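You operate a simulated robot arm through the tools that you are given. There is no shell and no other tool.

Carry out the task below with a simulated robot arm. There is one attempt and no reset: what you move stays moved.

JOB
Roll the big carton on to the pump table and count it.
Fine: pump the table level and clear the counter first; it ends at 01 with the gate down.
Where things are to end (x, y in the base frame): big carton within 50 mm of [470, 1130].

The check looks at the end state, three seconds after you hand in, the way a careful person would. Anything else that was tipped, shoved, dropped, spilled or broken makes it a failure.

ROBOT AND FRAMES
A 7-joint arm with a two-finger parallel gripper, fixed in place. Base frame: the origin is on the floor under the middle of its stand, x ahead of it, y to its left, z up; the work surface is at about z = 811. Units: mm, degrees, N and s.
It reaches about 1524 mm from its shoulder. Its first joint turns from -149.0 to 149.0 degrees. Payload 3.5 kg.
The TCP is the grasp point between the finger pads, 23 mm short of the fingertips. In the tool frame z runs along the fingers and y along their closing line. Largest opening 94 mm; finger width 38, thickness 10; the body of the gripper, 54 by 96 mm, starts 39 mm behind the TCP.
Orientation is told as [roll, pitch, yaw] about the base's x, y, z axes, in that order, counted from this pose: with the fingers straight down and closing along the base's y, the tool's x points along the base's -x, its y along +y and its z along -z.

CONTROLS
- The arm moves only by the tool move_arm. Its argument "targets" is a list that holds one entry, the list of rows, each a list of 7 numbers: the turn, a rotation vector about the base's x, y, z in degrees, then the shift along the base's x, y, z in m, then the opening in per cent of the stroke, from 0 (shut) to 100 (fully open). In form: [[[wx, wy, wz, tx, ty, tz, jaw], ...]]. A call has 1 to 20 rows; each row shifts and turns the commanded pose from where the row before left it. Rows are played at 5 a second. More than 50 mm and 8.6 degrees between two rows, or a gripper value outside its range, and nothing of the call is played. A pose out of reach is approached as far as the arm can. The call stops where the force on the tool passes 90 N (or 10 N more than at its start, if that is more) or the arm is blocked; 0.2 s more then pass. The fingers move at their own pace (about 153 mm/s each) and stop on an object; they squeeze with about 33 N. The grip force told is the motor's: it shows also when the fingers shut on nothing. Time passes only in rows, and 0.2 s behind the last, so rows that do not move let the fingers close. The reply holds the time, the measured pose of the TCP, the force on the tool along the base axes, the opening and the grip force, in the units named above and with some noise, with the torque about the TCP (base axes, N m) and any sound that the robot's microphone picked up.
- Cameras (640 x 400 px; columns grow to the right, rows downward): "scene" is fixed at [223, 494.2, 1397]; the picture's right is [0.66, -0.75, 0.00], its down [-0.52, -0.46, -0.72] and it looks along [0.54, 0.48, -0.69] (base axes); focal length 216 px, centre (320, 200). "wrist" rides on the gripper at [86, 16, -75] in the tool frame; the picture's right is [-0.18, 0.98, 0.00], its down [-0.58, -0.11, -0.81] and it looks along [-0.79, -0.15, 0.59] (tool axes); focal length 243 px, centre (320, 200). There is no depth. A picture from a camera that has moved, and an enlarged one, comes with that camera's place and axes in the base frame and with its lens. The place of the scene camera against the robot may be out by one fixed shift of up to 18 mm in any direction.
- snapshot(camera): a new picture of that camera. It takes no simulated time.
- enlarge(camera, box): a new picture of the part [left, top, right, bottom] of that camera's present view, enlarged. It takes no simulated time.
- finish_job(): hands the job in; it is judged then, once.

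Places have to be worked out from the pictures, the camera data and where the tool is seen. Open the gripper and draw the arm clear of the work before you hand the job in, unless the task says otherwise.

The tools are called after "Call:" as a command line: name --argument value ..., lists and objects as JSON in quotes. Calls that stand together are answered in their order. move_arm: Moves the arm, as the interface text tells. Its arguments: {"type":"object","properties":{"targets":{"type":"array","items":{"type":"array","items":{"type":"array","items":{"type":"number"}}}}},"required":["targets"]} The other tools are called the same way: snapshot (camera) takes a picture; enlarge (camera, box) takes an enlarged picture of a part of a camera's view; finish_job () hands the job in.

At the start:

```text
time: 0.0
tcp_pos: [872.2, 665.9, 1145.3]
tcp_rot: [0.0, 0.0, -0.1]
ft_force: [-0.4, 0.5, 0.0]
torque: [0.01, 0.02, -0.03]
grip_width: 93.8
gripper_force: 0.0
```

scene: 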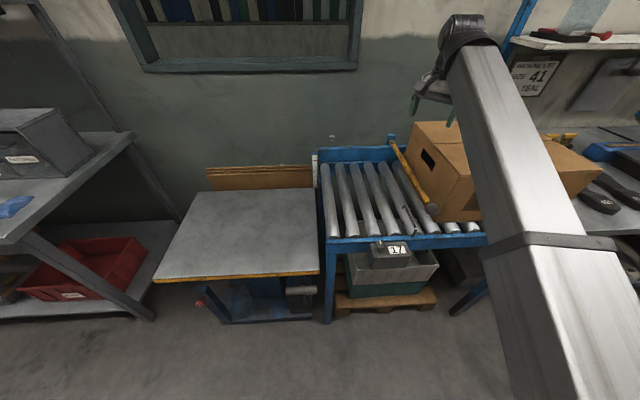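
wrist: 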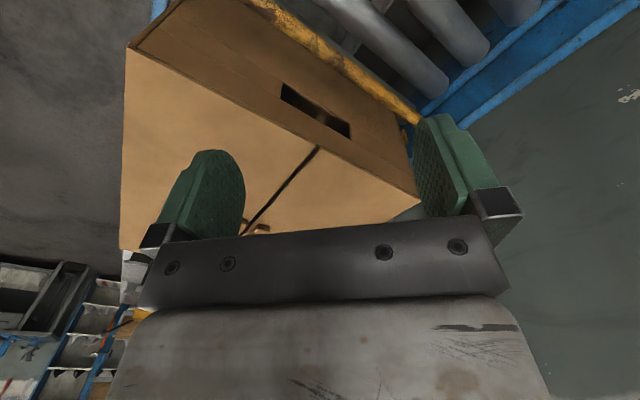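

The pictures show a roller conveyor with a carton behind a yellow gate bar, a counter reading about 17, and a scissor/pump table to the left. I'll look closer at each part before moving anything.

Call:
enlarge --camera "scene" --box '[300, 120, 500, 245]'

Call:
enlarge --camera "scene" --box '[340, 220, 460, 295]'

Call:
enlarge --camera "scene" --box '[150, 160, 350, 330]'

Call:
enlarge --camera "scene" --box '[480, 0, 640, 260]'

```text
3.20 times, centred on (400, 182) of scene
camera zoom: at [223.0, 494.2, 1397.0], right [0.66, -0.75, 0.0], down [-0.52, -0.46, -0.72], along [0.54, 0.48, -0.69], focal length 690 px, centre (64, 256)
```

zoom: 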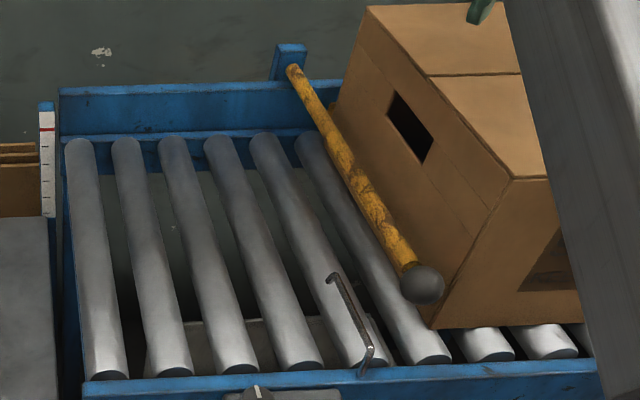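

```text
5.33 times, centred on (400, 258) of scene
camera zoom: at [223.0, 494.2, 1397.0], right [0.66, -0.75, 0.0], down [-0.52, -0.46, -0.72], along [0.54, 0.48, -0.69], focal length 1150 px, centre (-107, -107)
```

zoom: 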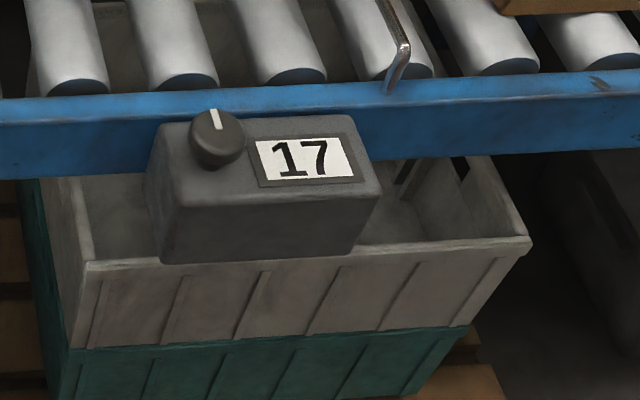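

```text
2.35 times, centred on (250, 245) of scene
camera zoom: at [223.0, 494.2, 1397.0], right [0.66, -0.75, 0.0], down [-0.52, -0.46, -0.72], along [0.54, 0.48, -0.69], focal length 507 px, centre (485, 94)
```

zoom: 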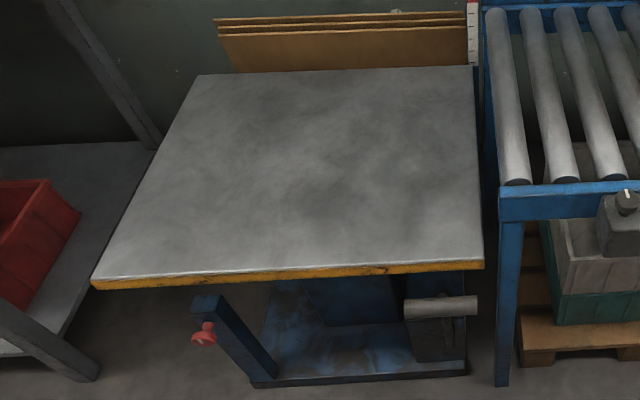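

```text
1.54 times, centred on (560, 130) of scene
camera zoom: at [223.0, 494.2, 1397.0], right [0.66, -0.75, 0.0], down [-0.52, -0.46, -0.72], along [0.54, 0.48, -0.69], focal length 332 px, centre (-49, 308)
```

zoom: 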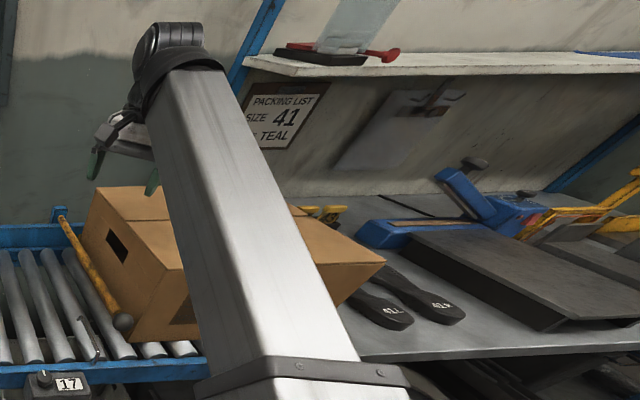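

The gate is a yellow bar with a black knob, the counter box has a turning knob and shows 17, and the trip wire stands on the rollers. The table looks lower than the rollers. I'll draw back and yaw the wrist so its camera can see the conveyor and the table's pump gear.

Call:
move_arm --targets '[[[0, 0, 5.5, -0.0372, -0.0066, 0.0055, 100], [0, 0, 5.5, -0.0372, -0.0066, 0.0055, 100], [0, 0, 5.5, -0.0372, -0.0066, 0.0055, 100], [0, 0, 5.5, -0.0372, -0.0066, 0.0055, 100], [0, 0, 5.5, -0.0372, -0.0066, 0.0055, 100], [0, 0, 5.5, -0.0372, -0.0066, 0.0055, 100], [0, 0, 5.5, -0.0372, -0.0066, 0.0055, 100], [0, 0, 5.5, -0.0372, -0.0066, 0.0055, 100], [0, 0, 5.5, -0.0372, -0.0066, 0.0055, 100], [0, 0, 5.5, -0.0372, -0.0066, 0.0055, 100]]]'

```text
time: 1.2
tcp_pos: [696.1, 634.6, 1174.0]
tcp_rot: [0.4, -0.6, 24.1]
ft_force: [-9.6, 17.0, -3.2]
torque: [-1.55, -1.13, -1.97]
grip_width: 94.0
gripper_force: 0.0
stopped in row 6: the force on the tool passed its limit at 134 N (the readings are from after the stop); the commanded pose is now the measured one
```

The arm stopped in row 6 with a force spike, so something was touched or the motion spiked. I'll check both cameras before anything else.

Call:
snapshot --camera "scene"

Call:
snapshot --camera "wrist"

```text
taken
```

scene: 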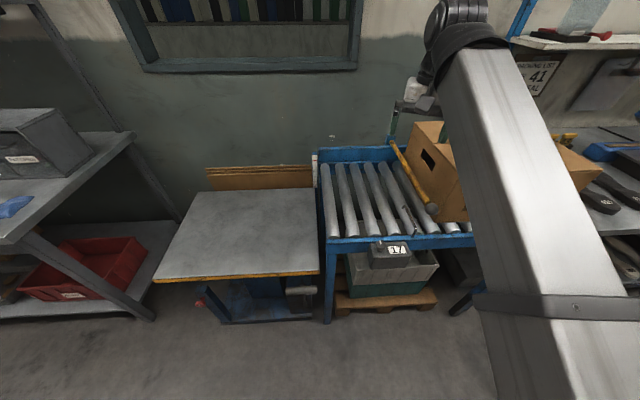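

```text
taken
camera wrist: at [610.7, 614.0, 1247.5], right [-0.23, 0.97, 0.01], down [0.57, 0.13, 0.81], along [0.79, 0.19, -0.58], focal length 243 px, centre (320, 200)
```

wrist: 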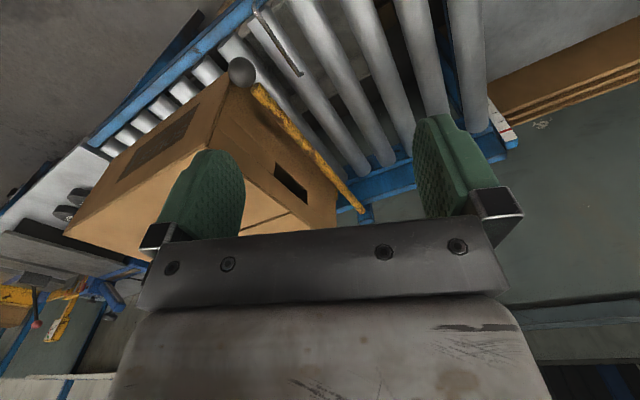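

Nothing appears displaced in the pictures. I'll hold still for two rows to see whether the force is real contact or only transient.

Call:
move_arm --targets '[[[0, 0, 0, 0, 0, 0, 100], [0, 0, 0, 0, 0, 0, 100], [0, 0, 0, 0, 0, 0, 100]]]'

Call:
enlarge --camera "scene" --box '[380, 0, 640, 160]'

```text
time: 2.0
tcp_pos: [696.2, 635.8, 1173.6]
tcp_rot: [0.5, -0.6, 24.2]
ft_force: [-13.1, 25.2, -13.3]
torque: [-1.87, -2.51, -2.92]
grip_width: 93.9
gripper_force: 0.1
```

```text
2.46 times, centred on (510, 80) of scene
camera zoom: at [223.0, 494.2, 1397.0], right [0.66, -0.75, 0.0], down [-0.52, -0.46, -0.72], along [0.54, 0.48, -0.69], focal length 531 px, centre (-148, 495)
```

zoom: 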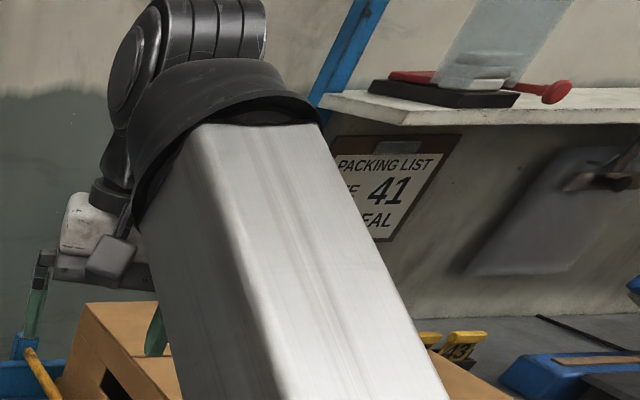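

A force/torque balance puts the contact about 110 mm behind the TCP, right at the camera housing. So the wrist camera is touching the robot's own forearm, not the scene. I'll back out the yaw.

Call:
move_arm --targets '[[[0, 0, -4, 0.008, 0.0, 0, 100], [0, 0, -5, 0.01, 0.0, 0, 100], [0, 0, -5, 0.01, 0.0, 0, 100], [0, 0, -5, 0.01, 0.0, 0, 100], [0, 0, -5, 0.01, 0.0, 0, 100], [0, 0, 0, 0, 0, 0, 100]]]'

```text
time: 3.4
tcp_pos: [743.7, 635.0, 1172.9]
tcp_rot: [0.3, -0.4, 0.3]
ft_force: [1.1, 0.0, -0.5]
torque: [0.03, 0.01, 0.03]
grip_width: 94.1
gripper_force: 0.0
```

Free of contact again. I'll take the wrist view here, then swing left above the table keeping yaw 0 so the camera stays away from the forearm.

Call:
snapshot --camera "wrist"

Call:
move_arm --targets '[[[0, 0, 0, -0.02, 0.01, 0, 100], [0, 0, 0, -0.03, 0.015, 0, 100], [0, 0, 0, -0.035, 0.015, 0, 100], [0, 0, 0, -0.035, 0.017, 0, 100], [0, 0, 0, -0.035, 0.017, 0, 100], [0, 0, 0, -0.035, 0.017, 0, 100], [0, 0, 0, -0.035, 0.017, 0, 100], [0, 0, 0, -0.035, 0.017, 0, 100], [0, 0, 0, -0.035, 0.017, 0, 100], [0, 0, 0, -0.02, 0.01, 0, 100], [0, 0, 0, 0, 0, 0, 100]]]'

Call:
snapshot --camera "wrist"

```text
taken
camera wrist: at [657.4, 650.7, 1247.0], right [0.18, 0.98, 0.01], down [0.57, -0.11, 0.81], along [0.8, -0.14, -0.58], focal length 243 px, centre (320, 200)
```

wrist: 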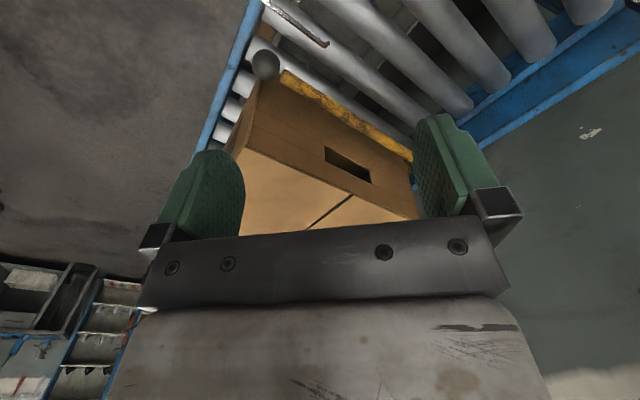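

```text
time: 5.8
tcp_pos: [429.8, 786.5, 1175.3]
tcp_rot: [0.5, -0.6, 0.2]
ft_force: [0.1, -0.2, -0.3]
torque: [-0.03, -0.01, 0.0]
grip_width: 94.0
gripper_force: 0.0
```

```text
taken
camera wrist: at [342.5, 802.4, 1247.1], right [0.18, 0.98, 0.01], down [0.57, -0.11, 0.81], along [0.8, -0.14, -0.58], focal length 243 px, centre (320, 200)
```

wrist: 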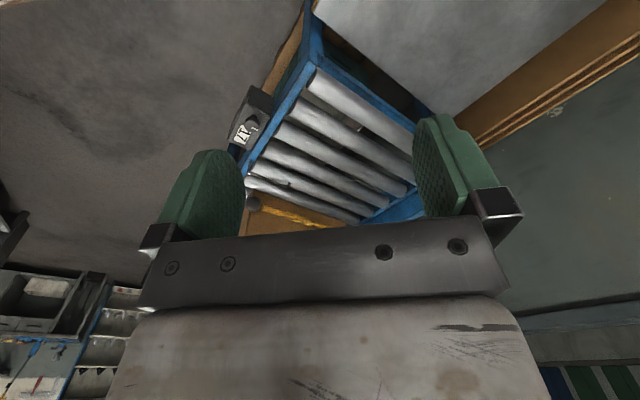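

From here I see the counter, rollers and the gate knob around (805, 548, 895). Next I'll go lower in front of the table to see its pump gear.

Call:
move_arm --targets '[[[0, 0, 0, -0.0214, 0.008, -0.0268, 100], [0, 0, 0, -0.0214, 0.008, -0.0268, 100], [0, 0, 0, -0.0214, 0.008, -0.0268, 100], [0, 0, 0, -0.0214, 0.008, -0.0268, 100], [0, 0, 0, -0.0214, 0.008, -0.0268, 100], [0, 0, 0, -0.0214, 0.008, -0.0268, 100], [0, 0, 0, -0.0214, 0.008, -0.0268, 100], [0, 0, 0, -0.0214, 0.008, -0.0268, 100], [0, 0, 0, -0.0214, 0.008, -0.0268, 100], [0, 0, 0, -0.0214, 0.008, -0.0268, 100], [0, 0, 0, -0.0214, 0.008, -0.0268, 100], [0, 0, 0, -0.0214, 0.008, -0.0268, 100], [0, 0, 0, -0.0214, 0.008, -0.0268, 100], [0, 0, 0, -0.0214, 0.008, -0.0268, 100], [0, 0, 0, 0, 0, 0, 100]]]'

Call:
snapshot --camera "wrist"

Call:
snapshot --camera "scene"

```text
time: 9.0
tcp_pos: [129.4, 900.2, 798.7]
tcp_rot: [0.5, -0.5, 0.3]
ft_force: [0.7, -0.2, 1.1]
torque: [-0.01, 0.0, 0.01]
grip_width: 94.3
gripper_force: 0.1
```

```text
taken
camera wrist: at [42.3, 914.3, 872.6], right [0.18, 0.98, 0.01], down [0.57, -0.11, 0.81], along [0.8, -0.14, -0.58], focal length 243 px, centre (320, 200)
```

wrist: 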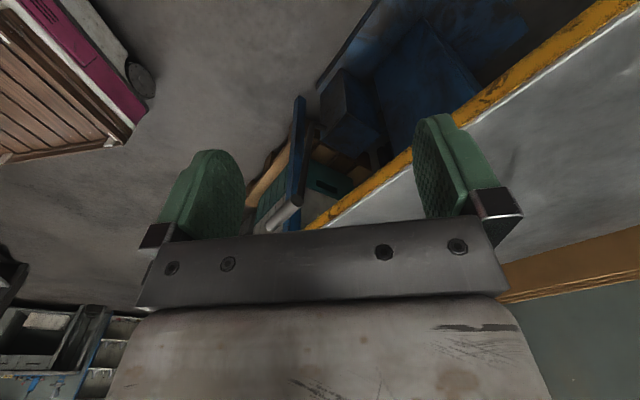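

```text
taken
```

scene: 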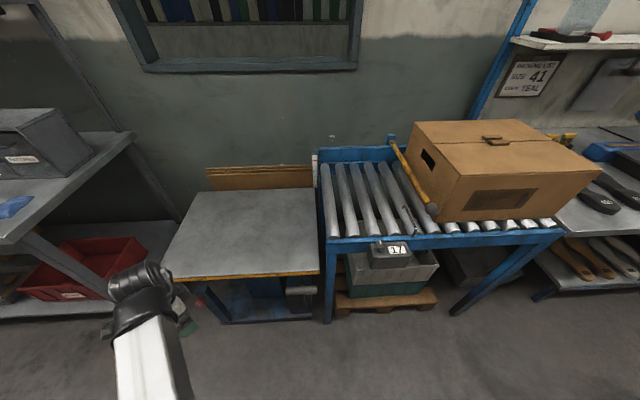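

Now the whole carton is in sight from the scene camera. I'll enlarge the pump gear and the carton.

Call:
enlarge --camera "wrist" --box '[220, 40, 460, 240]'

Call:
enlarge --camera "scene" --box '[380, 100, 620, 250]'

Call:
enlarge --camera "scene" --box '[250, 250, 350, 330]'

Call:
enlarge --camera "scene" --box '[150, 260, 250, 340]'

```text
2.00 times, centred on (340, 140) of wrist
camera zoom: at [42.3, 914.3, 872.6], right [0.18, 0.98, 0.01], down [0.57, -0.11, 0.81], along [0.8, -0.14, -0.58], focal length 485 px, centre (280, 320)
```

zoom: 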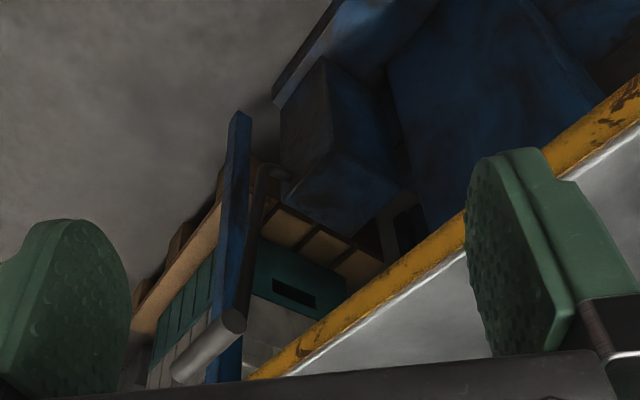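

```text
2.67 times, centred on (500, 175) of scene
camera zoom: at [223.0, 494.2, 1397.0], right [0.66, -0.75, 0.0], down [-0.52, -0.46, -0.72], along [0.54, 0.48, -0.69], focal length 575 px, centre (-160, 267)
```

zoom: 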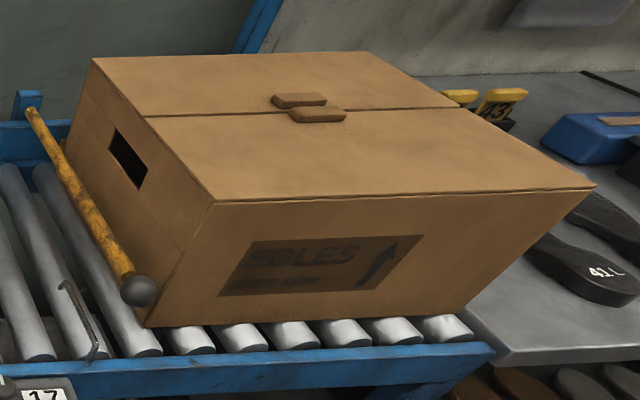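

```text
5.00 times, centred on (300, 290) of scene
camera zoom: at [223.0, 494.2, 1397.0], right [0.66, -0.75, 0.0], down [-0.52, -0.46, -0.72], along [0.54, 0.48, -0.69], focal length 1078 px, centre (420, -250)
```

zoom: 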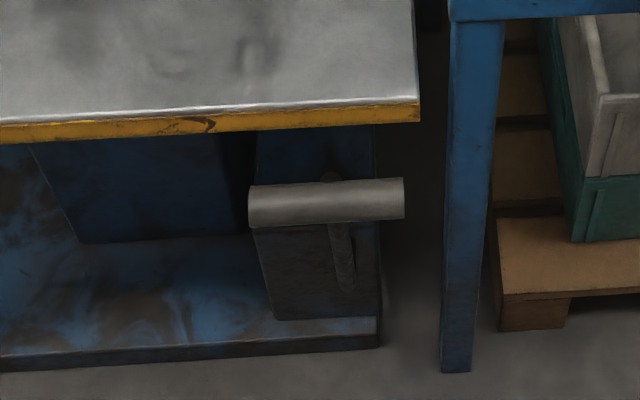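

```text
5.00 times, centred on (200, 300) of scene
camera zoom: at [223.0, 494.2, 1397.0], right [0.66, -0.75, 0.0], down [-0.52, -0.46, -0.72], along [0.54, 0.48, -0.69], focal length 1078 px, centre (920, -300)
```

zoom: 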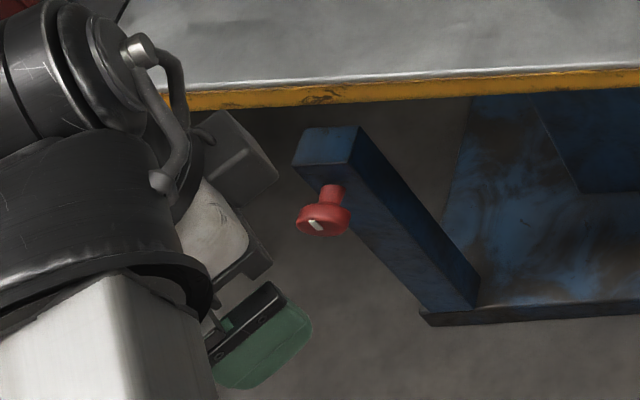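

The pump is a T-handle lever: I triangulate the grey bar at about (436, 774, 607), pivoting near (479, 818, 280), with the tabletop at z≈655. The red knob on the left post is the release. I'll move in front of the handle with yaw −45 so the fingers can close across the bar.

Call:
move_arm --targets '[[[0, 0, -3.75, 0.01425, -0.0217, 0, 100], [0, 0, -3.75, 0.01425, -0.0217, 0, 100], [0, 0, -3.75, 0.01425, -0.0217, 0, 100], [0, 0, -3.75, 0.01425, -0.0217, 0, 100], [0, 0, -3.75, 0.01425, -0.0217, 0, 100], [0, 0, -3.75, 0.01425, -0.0217, 0, 100], [0, 0, -3.75, 0.01425, -0.0217, 0, 100], [0, 0, -3.75, 0.01425, -0.0217, 0, 100], [0, 0, -3.75, 0.01425, -0.0217, 0, 100], [0, 0, -3.75, 0.01425, -0.0217, 0, 100], [0, 0, -3.75, 0.01425, -0.0217, 0, 100], [0, 0, -3.75, 0.01425, -0.0217, 0, 100], [0, 0, 0, 0, 0, 0, 100]]]'

Call:
snapshot --camera "wrist"

Call:
snapshot --camera "scene"

```text
time: 11.8
tcp_pos: [299.0, 639.2, 798.2]
tcp_rot: [0.4, -0.5, -44.7]
ft_force: [-0.3, 0.8, -0.5]
torque: [-0.01, 0.02, 0.08]
grip_width: 93.9
gripper_force: 0.1
```

```text
taken
camera wrist: at [248.9, 711.3, 872.3], right [0.82, 0.57, 0.01], down [0.33, -0.48, 0.81], along [0.47, -0.66, -0.58], focal length 243 px, centre (320, 200)
```

wrist: 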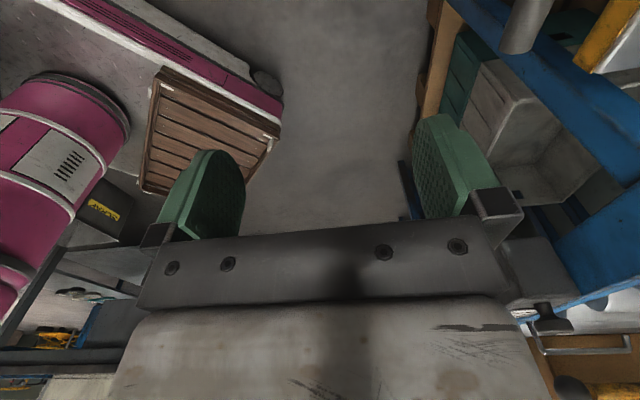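

```text
taken
```

scene: 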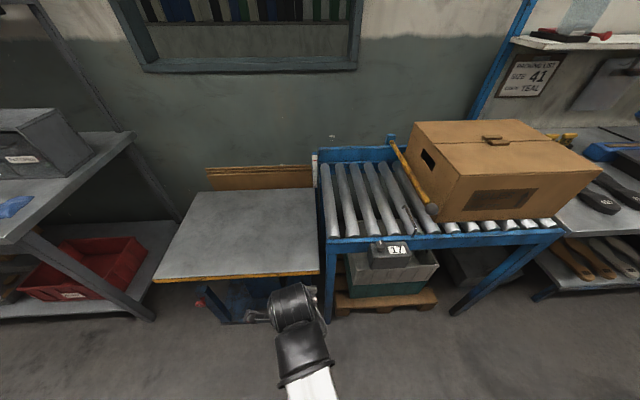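

The handle's bar shows at the upper right of the wrist view. I'll tilt the tool 40° so it approaches from the front and above, clear of the table edge, and move to a pre-grasp point.

Call:
move_arm --targets '[[[4.7, -4.7, 0, 0.009, 0.009, -0.009, 90], [4.7, -4.7, 0, 0.009, 0.009, -0.009, 80], [4.7, -4.7, 0, 0.009, 0.009, -0.009, 70], [4.7, -4.7, 0, 0.009, 0.009, -0.009, 65], [4.7, -4.7, 0, 0.009, 0.009, -0.009, 65], [4.7, -4.7, 0, 0.009, 0.009, -0.009, 65], [0, 0, 0, 0, 0, 0, 65]]]'

Call:
snapshot --camera "wrist"

Call:
enlarge --camera "scene" --box '[220, 240, 380, 340]'

```text
time: 13.4
tcp_pos: [354.5, 693.2, 744.0]
tcp_rot: [40.5, -0.6, -45.2]
ft_force: [0.3, -0.2, -0.4]
torque: [0.03, 0.01, -0.01]
grip_width: 61.3
gripper_force: 0.1
```

```text
taken
camera wrist: at [267.7, 729.2, 810.6], right [0.66, 0.4, 0.64], down [-0.02, -0.83, 0.55], along [0.76, -0.37, -0.54], focal length 243 px, centre (320, 200)
```

wrist: 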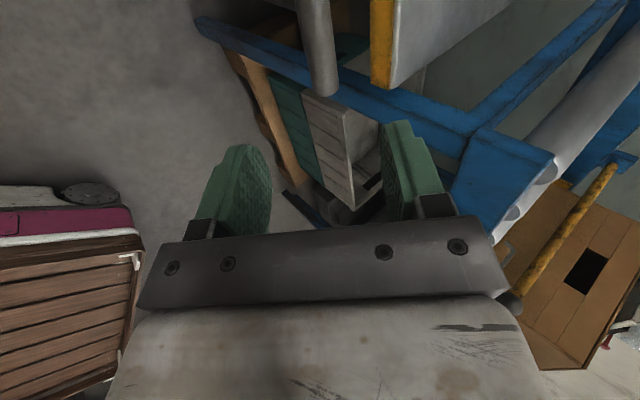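

```text
4.00 times, centred on (300, 290) of scene
camera zoom: at [223.0, 494.2, 1397.0], right [0.66, -0.75, 0.0], down [-0.52, -0.46, -0.72], along [0.54, 0.48, -0.69], focal length 862 px, centre (400, -160)
```

zoom: 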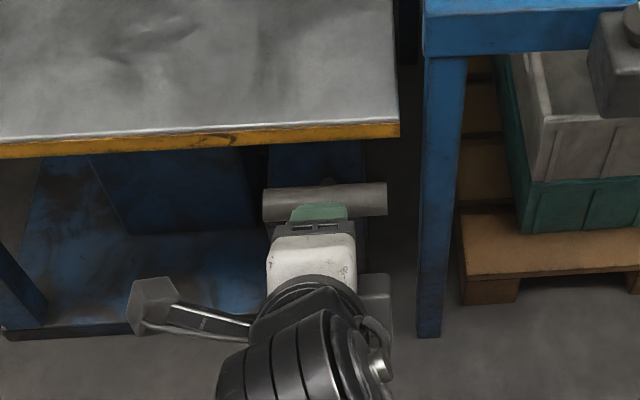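

The gripper is lined up with the bar's middle. I'll shift 30 mm to the left along the bar, so the fingers clear the lever rod, and approach about 60 % of the way along the tool axis before a check.

Call:
move_arm --targets '[[[0, 0, 0, -0.0105, 0.0105, 0, 65], [0, 0, 0, -0.0105, 0.0105, 0, 65], [0, 0, 0, 0.0099, 0.0099, -0.017, 65], [0, 0, 0, 0.0099, 0.0099, -0.017, 65], [0, 0, 0, 0.0099, 0.0099, -0.017, 65], [0, 0, 0, 0.0099, 0.0099, -0.017, 65], [0, 0, 0, 0.0099, 0.0099, -0.017, 65], [0, 0, 0, 0, 0, 0, 65]]]'

Call:
snapshot --camera "wrist"

Call:
enlarge --camera "scene" --box '[240, 250, 360, 325]'

```text
time: 15.2
tcp_pos: [382.3, 762.4, 659.3]
tcp_rot: [40.3, -0.7, -45.1]
ft_force: [0.8, 0.0, 0.0]
torque: [-0.01, -0.04, 0.0]
grip_width: 61.3
gripper_force: 0.1
```

```text
taken
camera wrist: at [296.1, 799.5, 725.1], right [0.66, 0.4, 0.64], down [-0.02, -0.83, 0.55], along [0.75, -0.38, -0.54], focal length 243 px, centre (320, 200)
```

wrist: 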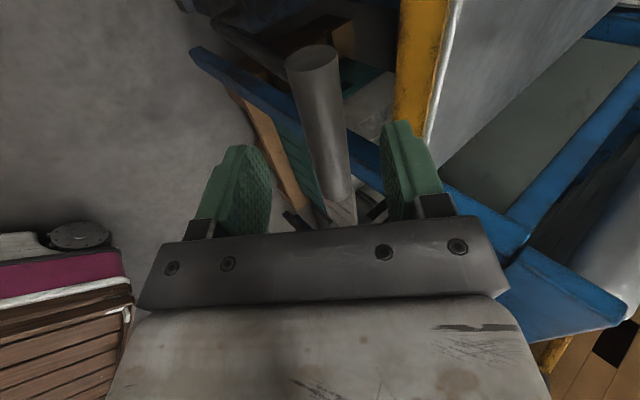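

```text
5.33 times, centred on (300, 288) of scene
camera zoom: at [223.0, 494.2, 1397.0], right [0.66, -0.75, 0.0], down [-0.52, -0.46, -0.72], along [0.54, 0.48, -0.69], focal length 1150 px, centre (427, -267)
```

zoom: 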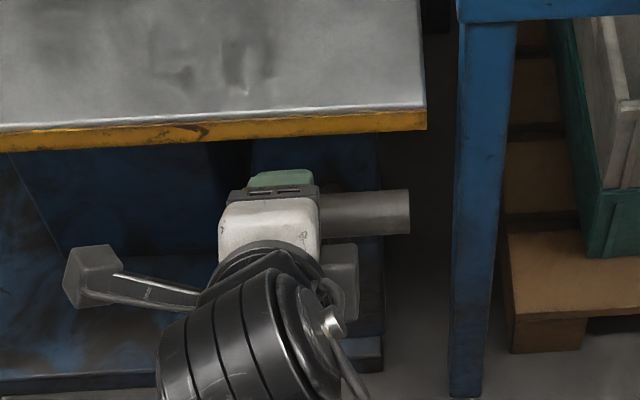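

The bar lies between the fingers and my estimate of its near end, (397, 813, 608), matches this view. I'll go the last 67 mm and close on it.

Call:
move_arm --targets '[[[0, 0, 0, 0.0077, 0.0077, -0.0128, 65], [0, 0, 0, 0.0077, 0.0077, -0.0128, 65], [0, 0, 0, 0.0077, 0.0077, -0.0128, 65], [0, 0, 0, 0.0077, 0.0077, -0.0128, 65], [0, 0, 0, 0, 0, 0, 65], [0, 0, 0, 0, 0, 0, 0], [0, 0, 0, 0, 0, 0, 0], [0, 0, 0, 0, 0, 0, 0], [0, 0, 0, 0, 0, 0, 0]]]'

Call:
snapshot --camera "wrist"

```text
time: 17.2
tcp_pos: [413.7, 793.7, 608.7]
tcp_rot: [40.2, -0.6, -45.1]
ft_force: [2.3, -0.6, -2.2]
torque: [0.46, 0.55, -1.0]
grip_width: 27.2
gripper_force: 45.5
```

```text
taken
camera wrist: at [327.3, 830.7, 674.3], right [0.66, 0.4, 0.64], down [-0.02, -0.83, 0.55], along [0.75, -0.38, -0.54], focal length 243 px, centre (320, 200)
```

wrist: 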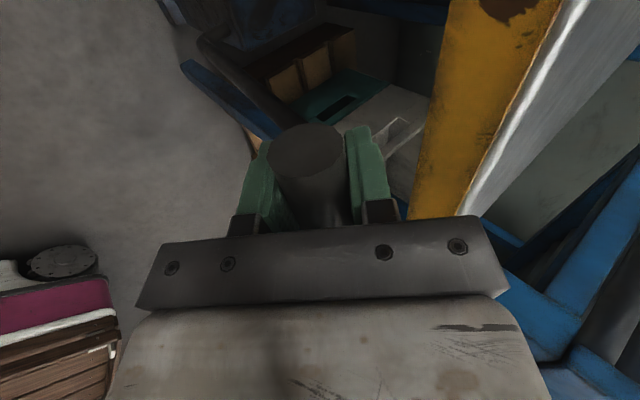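

The bar is held (27 mm wide, 45 N). I'll pull it gently outward along the expected arc by 40 mm and read the force.

Call:
move_arm --targets '[[[0, 0, 0, -0.0069, -0.0069, -0.002, 0], [0, 0, 0, -0.0069, -0.0069, -0.0022, 0], [0, 0, 0, -0.0069, -0.0069, -0.0024, 0], [0, 0, 0, -0.0069, -0.0069, -0.0026, 0], [0, 0, 0, 0, 0, 0, 0]]]'

Call:
enlarge --camera "scene" --box '[220, 160, 380, 325]'

```text
time: 18.4
tcp_pos: [386.4, 767.5, 598.9]
tcp_rot: [40.2, -0.7, -45.1]
ft_force: [14.8, 9.4, -30.8]
torque: [0.69, 0.59, -0.91]
grip_width: 27.6
gripper_force: 45.3
```

```text
2.42 times, centred on (300, 242) of scene
camera zoom: at [223.0, 494.2, 1397.0], right [0.66, -0.75, 0.0], down [-0.52, -0.46, -0.72], along [0.54, 0.48, -0.69], focal length 522 px, centre (368, 97)
```

zoom: 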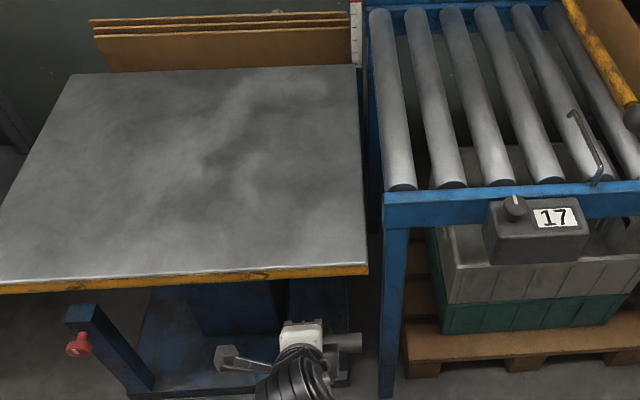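

The lever swings toward me with about 7 N of tangential resistance and the table edge seems to have risen slightly, so this is the pump stroke. I'll continue along the arc.

Call:
move_arm --targets '[[[0, 0, 0, -0.008, -0.008, -0.0065, 0], [0, 0, 0, -0.0079, -0.0079, -0.0046, 0], [0, 0, 0, -0.0078, -0.0078, -0.005, 0], [0, 0, 0, -0.0077, -0.0077, -0.0053, 0], [0, 0, 0, -0.0075, -0.0075, -0.0056, 0], [0, 0, 0, -0.0074, -0.0074, -0.006, 0], [0, 0, 0, 0, 0, 0, 0]]]'

Call:
enlarge --camera "scene" --box '[220, 160, 380, 325]'

Call:
snapshot --camera "wrist"

```text
time: 20.0
tcp_pos: [339.1, 720.8, 564.6]
tcp_rot: [40.2, -0.7, -45.0]
ft_force: [20.1, 11.7, -24.5]
torque: [0.64, 0.61, -0.97]
grip_width: 27.8
gripper_force: 45.0
```

```text
2.42 times, centred on (300, 242) of scene
camera zoom: at [223.0, 494.2, 1397.0], right [0.66, -0.75, 0.0], down [-0.52, -0.46, -0.72], along [0.54, 0.48, -0.69], focal length 522 px, centre (368, 97)
```

zoom: 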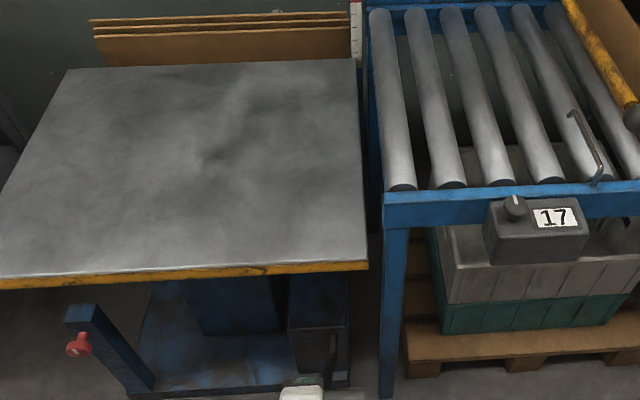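

```text
taken
camera wrist: at [252.9, 757.5, 631.9], right [0.66, 0.41, 0.64], down [-0.02, -0.83, 0.55], along [0.75, -0.38, -0.54], focal length 243 px, centre (320, 200)
```

wrist: 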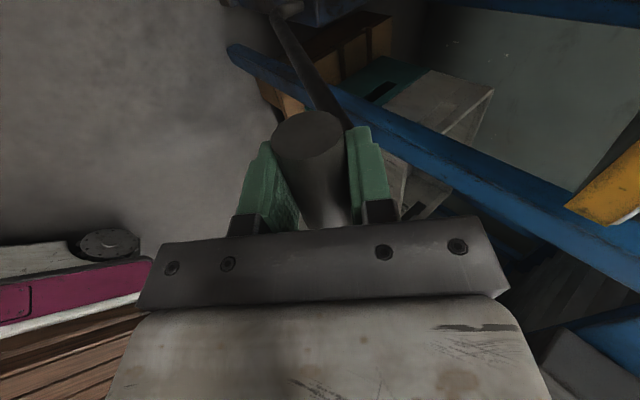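

A circle fit of the three handle positions gives pivot (w≈898, z≈358) and radius ≈255 mm, and the table is rising as I pull. I'll continue the stroke on that corrected arc to about 55°.

Call:
move_arm --targets '[[[0, 0, 0, -0.0047, -0.0047, -0.0078, 0], [0, 0, 0, -0.0047, -0.0047, -0.0078, 0], [0, 0, 0, -0.0057, -0.0057, -0.0074, 0], [0, 0, 0, -0.0057, -0.0057, -0.0074, 0], [0, 0, 0, -0.0052, -0.0052, -0.0081, 0], [0, 0, 0, -0.0052, -0.0052, -0.0081, 0], [0, 0, 0, -0.0047, -0.0047, -0.0088, 0], [0, 0, 0, -0.0047, -0.0047, -0.0088, 0], [0, 0, 0, 0, 0, 0, 0]]]'

Call:
enlarge --camera "scene" --box '[220, 160, 380, 325]'

```text
time: 21.9
tcp_pos: [298.7, 684.6, 507.5]
tcp_rot: [41.5, 0.3, -44.6]
ft_force: [-23.9, 10.2, 16.2]
torque: [-0.09, -0.25, -0.47]
grip_width: 27.7
gripper_force: 44.8
stopped in row 9: the force on the tool passed its limit at 98 N (the readings are from after the stop); the commanded pose is now the measured one
```

```text
2.42 times, centred on (300, 242) of scene
camera zoom: at [223.0, 494.2, 1397.0], right [0.66, -0.75, 0.0], down [-0.52, -0.46, -0.72], along [0.54, 0.48, -0.69], focal length 522 px, centre (368, 97)
```

zoom: 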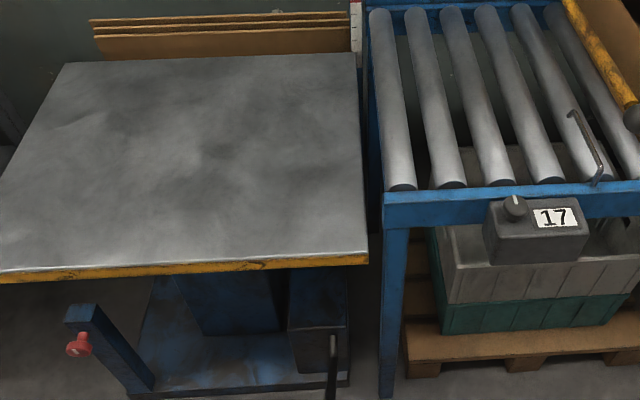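

The lever met its end stop near 54° and the table rose about 44 mm in that stroke. I'll swing the lever back up along the arc and check that the table holds.

Call:
move_arm --targets '[[[0, 0, 0, 0.0079, 0.0079, 0.0158, 0], [0, 0, 0, 0.0091, 0.0091, 0.0139, 0], [0, 0, 0, 0.0101, 0.0101, 0.0132, 0], [0, 0, 0, 0.0105, 0.0105, 0.0118, 0], [0, 0, 0, 0.0114, 0.0114, 0.0108, 0], [0, 0, 0, 0.0117, 0.0117, 0.0094, 0], [0, 0, 0, 0.0124, 0.0124, 0.0083, 0], [0, 0, 0, 0.0126, 0.0126, 0.0068, 0], [0, 0, 0, 0.0131, 0.0131, 0.0055, 0], [0, 0, 0, 0, 0, 0, 0]]]'

Call:
enlarge --camera "scene" --box '[220, 160, 380, 325]'

```text
time: 24.1
tcp_pos: [397.2, 782.7, 605.1]
tcp_rot: [41.4, 0.1, -44.8]
ft_force: [-6.7, -8.9, 34.5]
torque: [0.76, 0.73, -1.13]
grip_width: 27.9
gripper_force: 45.4
```

```text
2.42 times, centred on (300, 242) of scene
camera zoom: at [223.0, 494.2, 1397.0], right [0.66, -0.75, 0.0], down [-0.52, -0.46, -0.72], along [0.54, 0.48, -0.69], focal length 522 px, centre (368, 97)
```

zoom: 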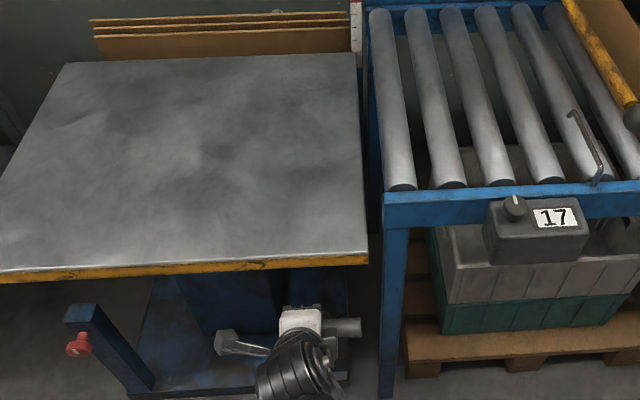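

The table holds on the return, so the pump ratchets with roughly 1 mm of rise per degree. I'll look closely at the level scale on the conveyor's end post to learn the target height.

Call:
enlarge --camera "scene" --box '[290, 135, 350, 200]'

Call:
enlarge --camera "scene" --box '[300, 225, 350, 275]'

Call:
snapshot --camera "wrist"

```text
6.15 times, centred on (320, 168) of scene
camera zoom: at [223.0, 494.2, 1397.0], right [0.66, -0.75, 0.0], down [-0.52, -0.46, -0.72], along [0.54, 0.48, -0.69], focal length 1326 px, centre (320, 400)
```

zoom: 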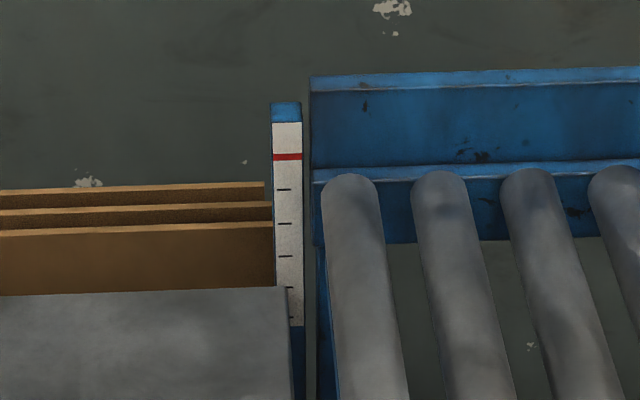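

```text
8.00 times, centred on (325, 250) of scene
camera zoom: at [223.0, 494.2, 1397.0], right [0.66, -0.75, 0.0], down [-0.52, -0.46, -0.72], along [0.54, 0.48, -0.69], focal length 1724 px, centre (280, -200)
```

zoom: 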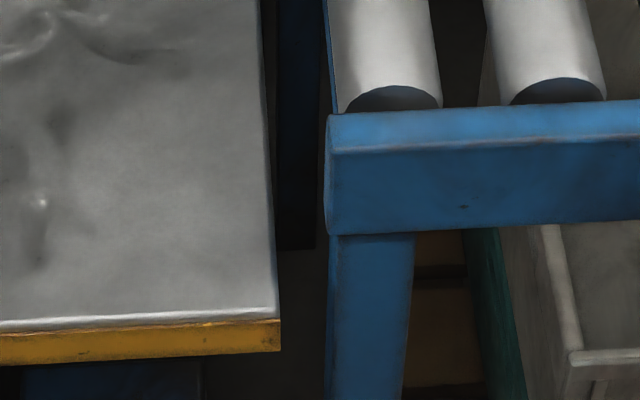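

```text
taken
camera wrist: at [311.3, 817.1, 670.8], right [0.65, 0.39, 0.65], down [-0.02, -0.85, 0.53], along [0.76, -0.36, -0.54], focal length 243 px, centre (320, 200)
```

wrist: 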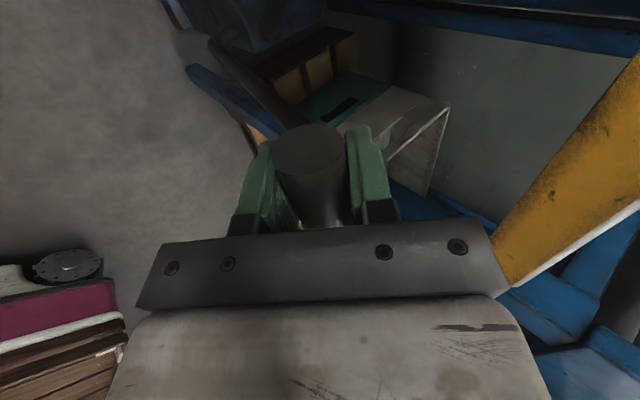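

The scale's red line is the level mark, still about four ticks above the table. I'll run another pull to about 50° (short of the stop) and return in one call.

Call:
move_arm --targets '[[[0, 0, 0, -0.0139, -0.0139, -0.0048, 0], [0, 0, 0, -0.01315, -0.01315, -0.0073, 0], [0, 0, 0, -0.01266, -0.01266, -0.0086, 0], [0, 0, 0, -0.0122, -0.0122, -0.0101, 0], [0, 0, 0, -0.0116, -0.0116, -0.0113, 0], [0, 0, 0, -0.0109, -0.0109, -0.0127, 0], [0, 0, 0, -0.0102, -0.0102, -0.0138, 0], [0, 0, 0, -0.0084, -0.0084, -0.0131, 0], [0, 0, 0, 0, 0, 0, 0], [0, 0, 0, 0.0084, 0.0084, 0.0131, 0], [0, 0, 0, 0.0102, 0.0102, 0.0138, 0], [0, 0, 0, 0.0109, 0.0109, 0.0127, 0], [0, 0, 0, 0.0116, 0.0116, 0.0113, 0], [0, 0, 0, 0.0122, 0.0122, 0.0101, 0], [0, 0, 0, 0.01266, 0.01266, 0.0086, 0], [0, 0, 0, 0.01315, 0.01315, 0.0073, 0], [0, 0, 0, 0.0139, 0.0139, 0.0048, 0], [0, 0, 0, 0, 0, 0, 0]]]'

Call:
enlarge --camera "scene" --box '[220, 160, 380, 325]'

Call:
enlarge --camera "scene" --box '[290, 135, 350, 200]'

```text
time: 27.9
tcp_pos: [398.1, 782.6, 604.6]
tcp_rot: [41.5, 0.1, -44.6]
ft_force: [-8.8, -6.9, 35.3]
torque: [0.22, 0.23, -0.62]
grip_width: 27.6
gripper_force: 45.5
```

```text
2.42 times, centred on (300, 242) of scene
camera zoom: at [223.0, 494.2, 1397.0], right [0.66, -0.75, 0.0], down [-0.52, -0.46, -0.72], along [0.54, 0.48, -0.69], focal length 522 px, centre (368, 97)
```

zoom: 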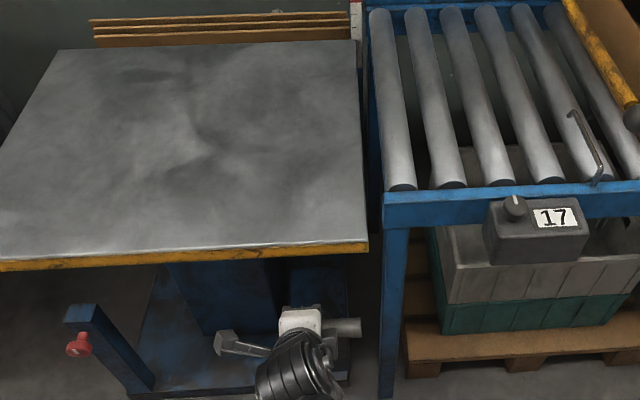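

```text
6.15 times, centred on (320, 168) of scene
camera zoom: at [223.0, 494.2, 1397.0], right [0.66, -0.75, 0.0], down [-0.52, -0.46, -0.72], along [0.54, 0.48, -0.69], focal length 1326 px, centre (320, 400)
```

zoom: 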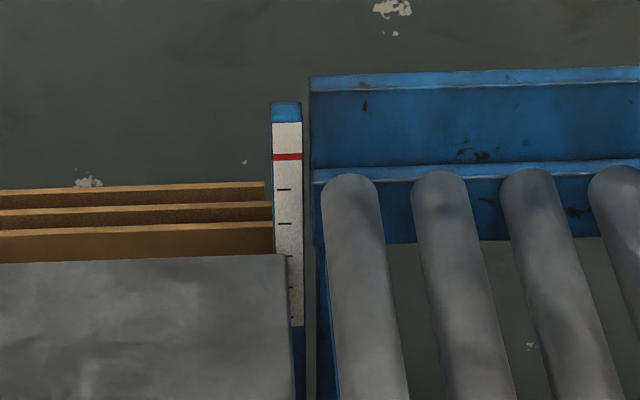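

Each 35° stroke gives about one scale tick, with roughly three ticks left to the red line. I'll do one more identical stroke and then re-check.

Call:
move_arm --targets '[[[0, 0, 0, -0.0139, -0.0139, -0.0048, 0], [0, 0, 0, -0.01315, -0.01315, -0.0073, 0], [0, 0, 0, -0.01266, -0.01266, -0.0086, 0], [0, 0, 0, -0.0122, -0.0122, -0.0101, 0], [0, 0, 0, -0.0116, -0.0116, -0.0113, 0], [0, 0, 0, -0.0109, -0.0109, -0.0127, 0], [0, 0, 0, -0.0102, -0.0102, -0.0138, 0], [0, 0, 0, -0.0084, -0.0084, -0.0131, 0], [0, 0, 0, 0, 0, 0, 0], [0, 0, 0, 0.0084, 0.0084, 0.0131, 0], [0, 0, 0, 0.0102, 0.0102, 0.0138, 0], [0, 0, 0, 0.0109, 0.0109, 0.0127, 0], [0, 0, 0, 0.0116, 0.0116, 0.0113, 0], [0, 0, 0, 0.0122, 0.0122, 0.0101, 0], [0, 0, 0, 0.01266, 0.01266, 0.0086, 0], [0, 0, 0, 0.01315, 0.01315, 0.0073, 0], [0, 0, 0, 0.0139, 0.0139, 0.0048, 0], [0, 0, 0, 0, 0, 0, 0]]]'

Call:
enlarge --camera "scene" --box '[220, 160, 380, 325]'

Call:
enlarge --camera "scene" --box '[290, 135, 350, 200]'

```text
time: 31.6
tcp_pos: [398.1, 782.6, 604.1]
tcp_rot: [41.4, 0.0, -44.6]
ft_force: [-9.4, -5.6, 35.0]
torque: [0.45, 0.46, -0.85]
grip_width: 28.2
gripper_force: 44.8
```

```text
2.42 times, centred on (300, 242) of scene
camera zoom: at [223.0, 494.2, 1397.0], right [0.66, -0.75, 0.0], down [-0.52, -0.46, -0.72], along [0.54, 0.48, -0.69], focal length 522 px, centre (368, 97)
```

zoom: 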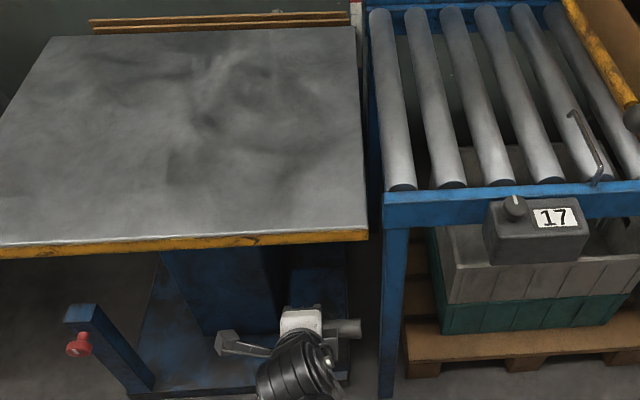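

```text
6.15 times, centred on (320, 168) of scene
camera zoom: at [223.0, 494.2, 1397.0], right [0.66, -0.75, 0.0], down [-0.52, -0.46, -0.72], along [0.54, 0.48, -0.69], focal length 1326 px, centre (320, 400)
```

zoom: 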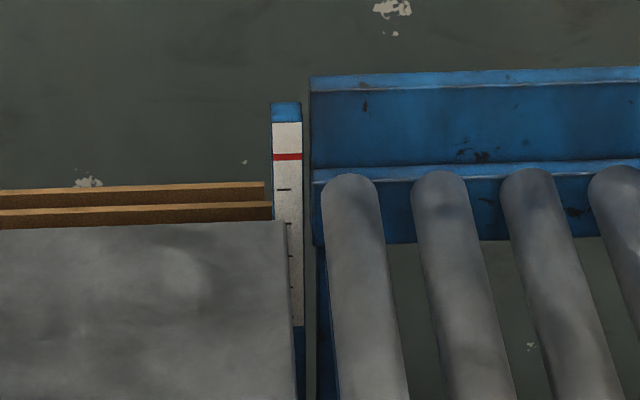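

The table edge is now at the second tick below the red line. One more identical stroke should leave about one tick to go.

Call:
move_arm --targets '[[[0, 0, 0, -0.0139, -0.0139, -0.0048, 0], [0, 0, 0, -0.01315, -0.01315, -0.0073, 0], [0, 0, 0, -0.01266, -0.01266, -0.0086, 0], [0, 0, 0, -0.0122, -0.0122, -0.0101, 0], [0, 0, 0, -0.0116, -0.0116, -0.0113, 0], [0, 0, 0, -0.0109, -0.0109, -0.0127, 0], [0, 0, 0, -0.0102, -0.0102, -0.0138, 0], [0, 0, 0, -0.0084, -0.0084, -0.0131, 0], [0, 0, 0, 0, 0, 0, 0], [0, 0, 0, 0.0084, 0.0084, 0.0131, 0], [0, 0, 0, 0.0102, 0.0102, 0.0138, 0], [0, 0, 0, 0.0109, 0.0109, 0.0127, 0], [0, 0, 0, 0.0116, 0.0116, 0.0113, 0], [0, 0, 0, 0.0122, 0.0122, 0.0101, 0], [0, 0, 0, 0.01266, 0.01266, 0.0086, 0], [0, 0, 0, 0.01315, 0.01315, 0.0073, 0], [0, 0, 0, 0.0139, 0.0139, 0.0048, 0], [0, 0, 0, 0, 0, 0, 0]]]'

Call:
enlarge --camera "scene" --box '[220, 160, 380, 325]'

Call:
enlarge --camera "scene" --box '[290, 135, 350, 200]'

Call:
enlarge --camera "scene" --box '[300, 225, 350, 275]'

```text
time: 35.5
tcp_pos: [396.6, 782.7, 603.6]
tcp_rot: [41.4, 0.1, -44.7]
ft_force: [-12.8, -2.6, 33.9]
torque: [0.4, 0.43, -0.88]
grip_width: 27.8
gripper_force: 45.6
```

```text
2.42 times, centred on (300, 242) of scene
camera zoom: at [223.0, 494.2, 1397.0], right [0.66, -0.75, 0.0], down [-0.52, -0.46, -0.72], along [0.54, 0.48, -0.69], focal length 522 px, centre (368, 97)
```

zoom: 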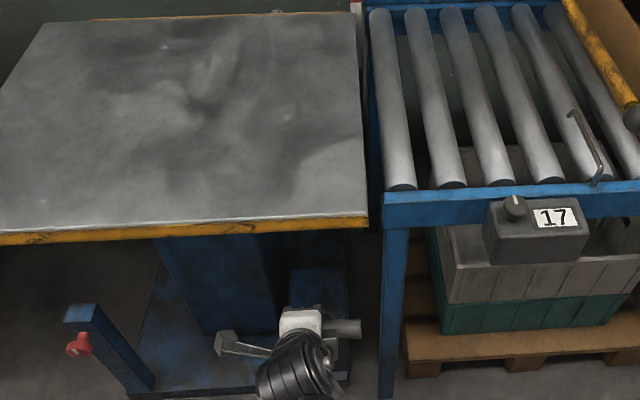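

```text
6.15 times, centred on (320, 168) of scene
camera zoom: at [223.0, 494.2, 1397.0], right [0.66, -0.75, 0.0], down [-0.52, -0.46, -0.72], along [0.54, 0.48, -0.69], focal length 1326 px, centre (320, 400)
```

zoom: 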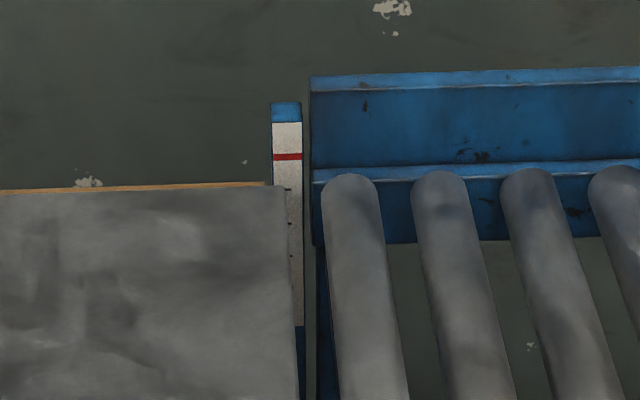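

```text
8.00 times, centred on (325, 250) of scene
camera zoom: at [223.0, 494.2, 1397.0], right [0.66, -0.75, 0.0], down [-0.52, -0.46, -0.72], along [0.54, 0.48, -0.69], focal length 1724 px, centre (280, -200)
```

zoom: 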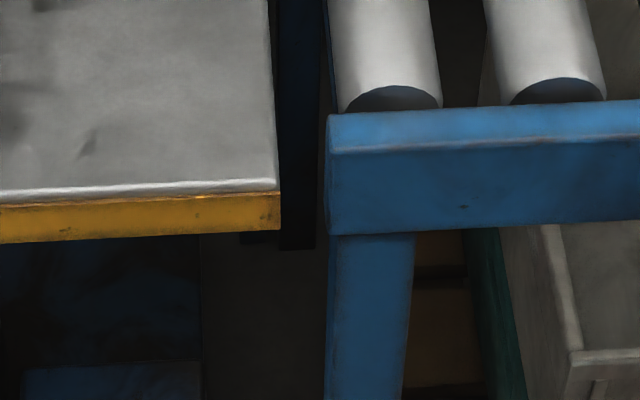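

The edge is now one tick below the red line, but the post stands a little behind the table, so I want a real height comparison before the last bit. I'll let go of the handle, back off along the tool axis and straighten up to probe the table and first roller by touch.

Call:
move_arm --targets '[[[0, 0, 0, 0, 0, 0, 65], [0, 0, 0, 0, 0, 0, 65], [0, 0, 0, -0.006, -0.006, 0.01, 65], [0, 0, 0, -0.012, -0.012, 0.02, 65], [0, 0, 0, -0.012, -0.012, 0.02, 65], [0, 0, 0, -0.012, -0.012, 0.02, 65], [0, 0, 0, -0.012, -0.012, 0.02, 65], [0, 0, 0, -0.012, -0.012, 0.02, 65], [-4.88, 4.88, 0, 0, 0, 0.033, 40], [-4.88, 4.88, 0, 0, 0, 0.033, 0], [-4.88, 4.88, 0, 0, 0, 0.033, 0], [-4.88, 4.88, 0, 0, 0, 0.033, 0], [-4.88, 4.88, 0, 0, 0, 0.033, 0], [-4.88, 4.88, 0, 0, 0, 0.033, 0], [0, 0, 0, 0, 0, 0, 0]]]'

Call:
snapshot --camera "wrist"

Call:
snapshot --camera "scene"

```text
time: 38.6
tcp_pos: [333.5, 717.2, 909.3]
tcp_rot: [-0.2, 0.2, -44.8]
ft_force: [-0.4, 0.4, -0.2]
torque: [0.0, -0.04, -0.03]
grip_width: 0.0
gripper_force: 32.8
```

```text
taken
camera wrist: at [283.2, 789.7, 984.3], right [0.82, 0.57, 0.0], down [0.34, -0.49, 0.8], along [0.45, -0.66, -0.59], focal length 243 px, centre (320, 200)
```

wrist: 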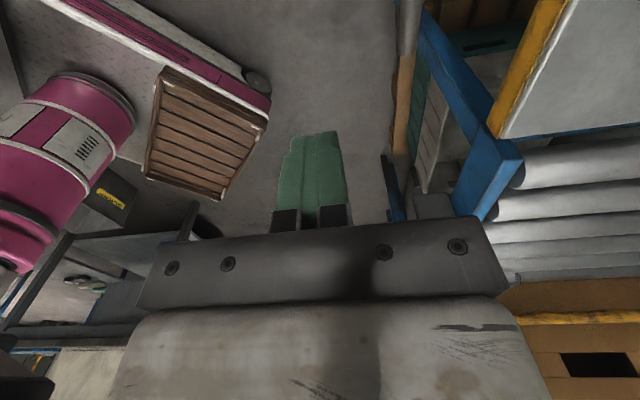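

```text
taken
```

scene: 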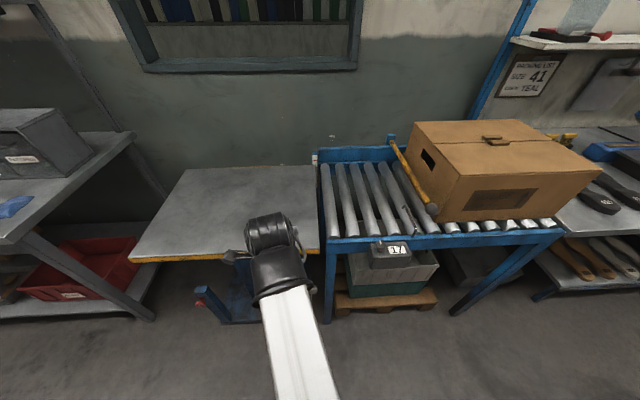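

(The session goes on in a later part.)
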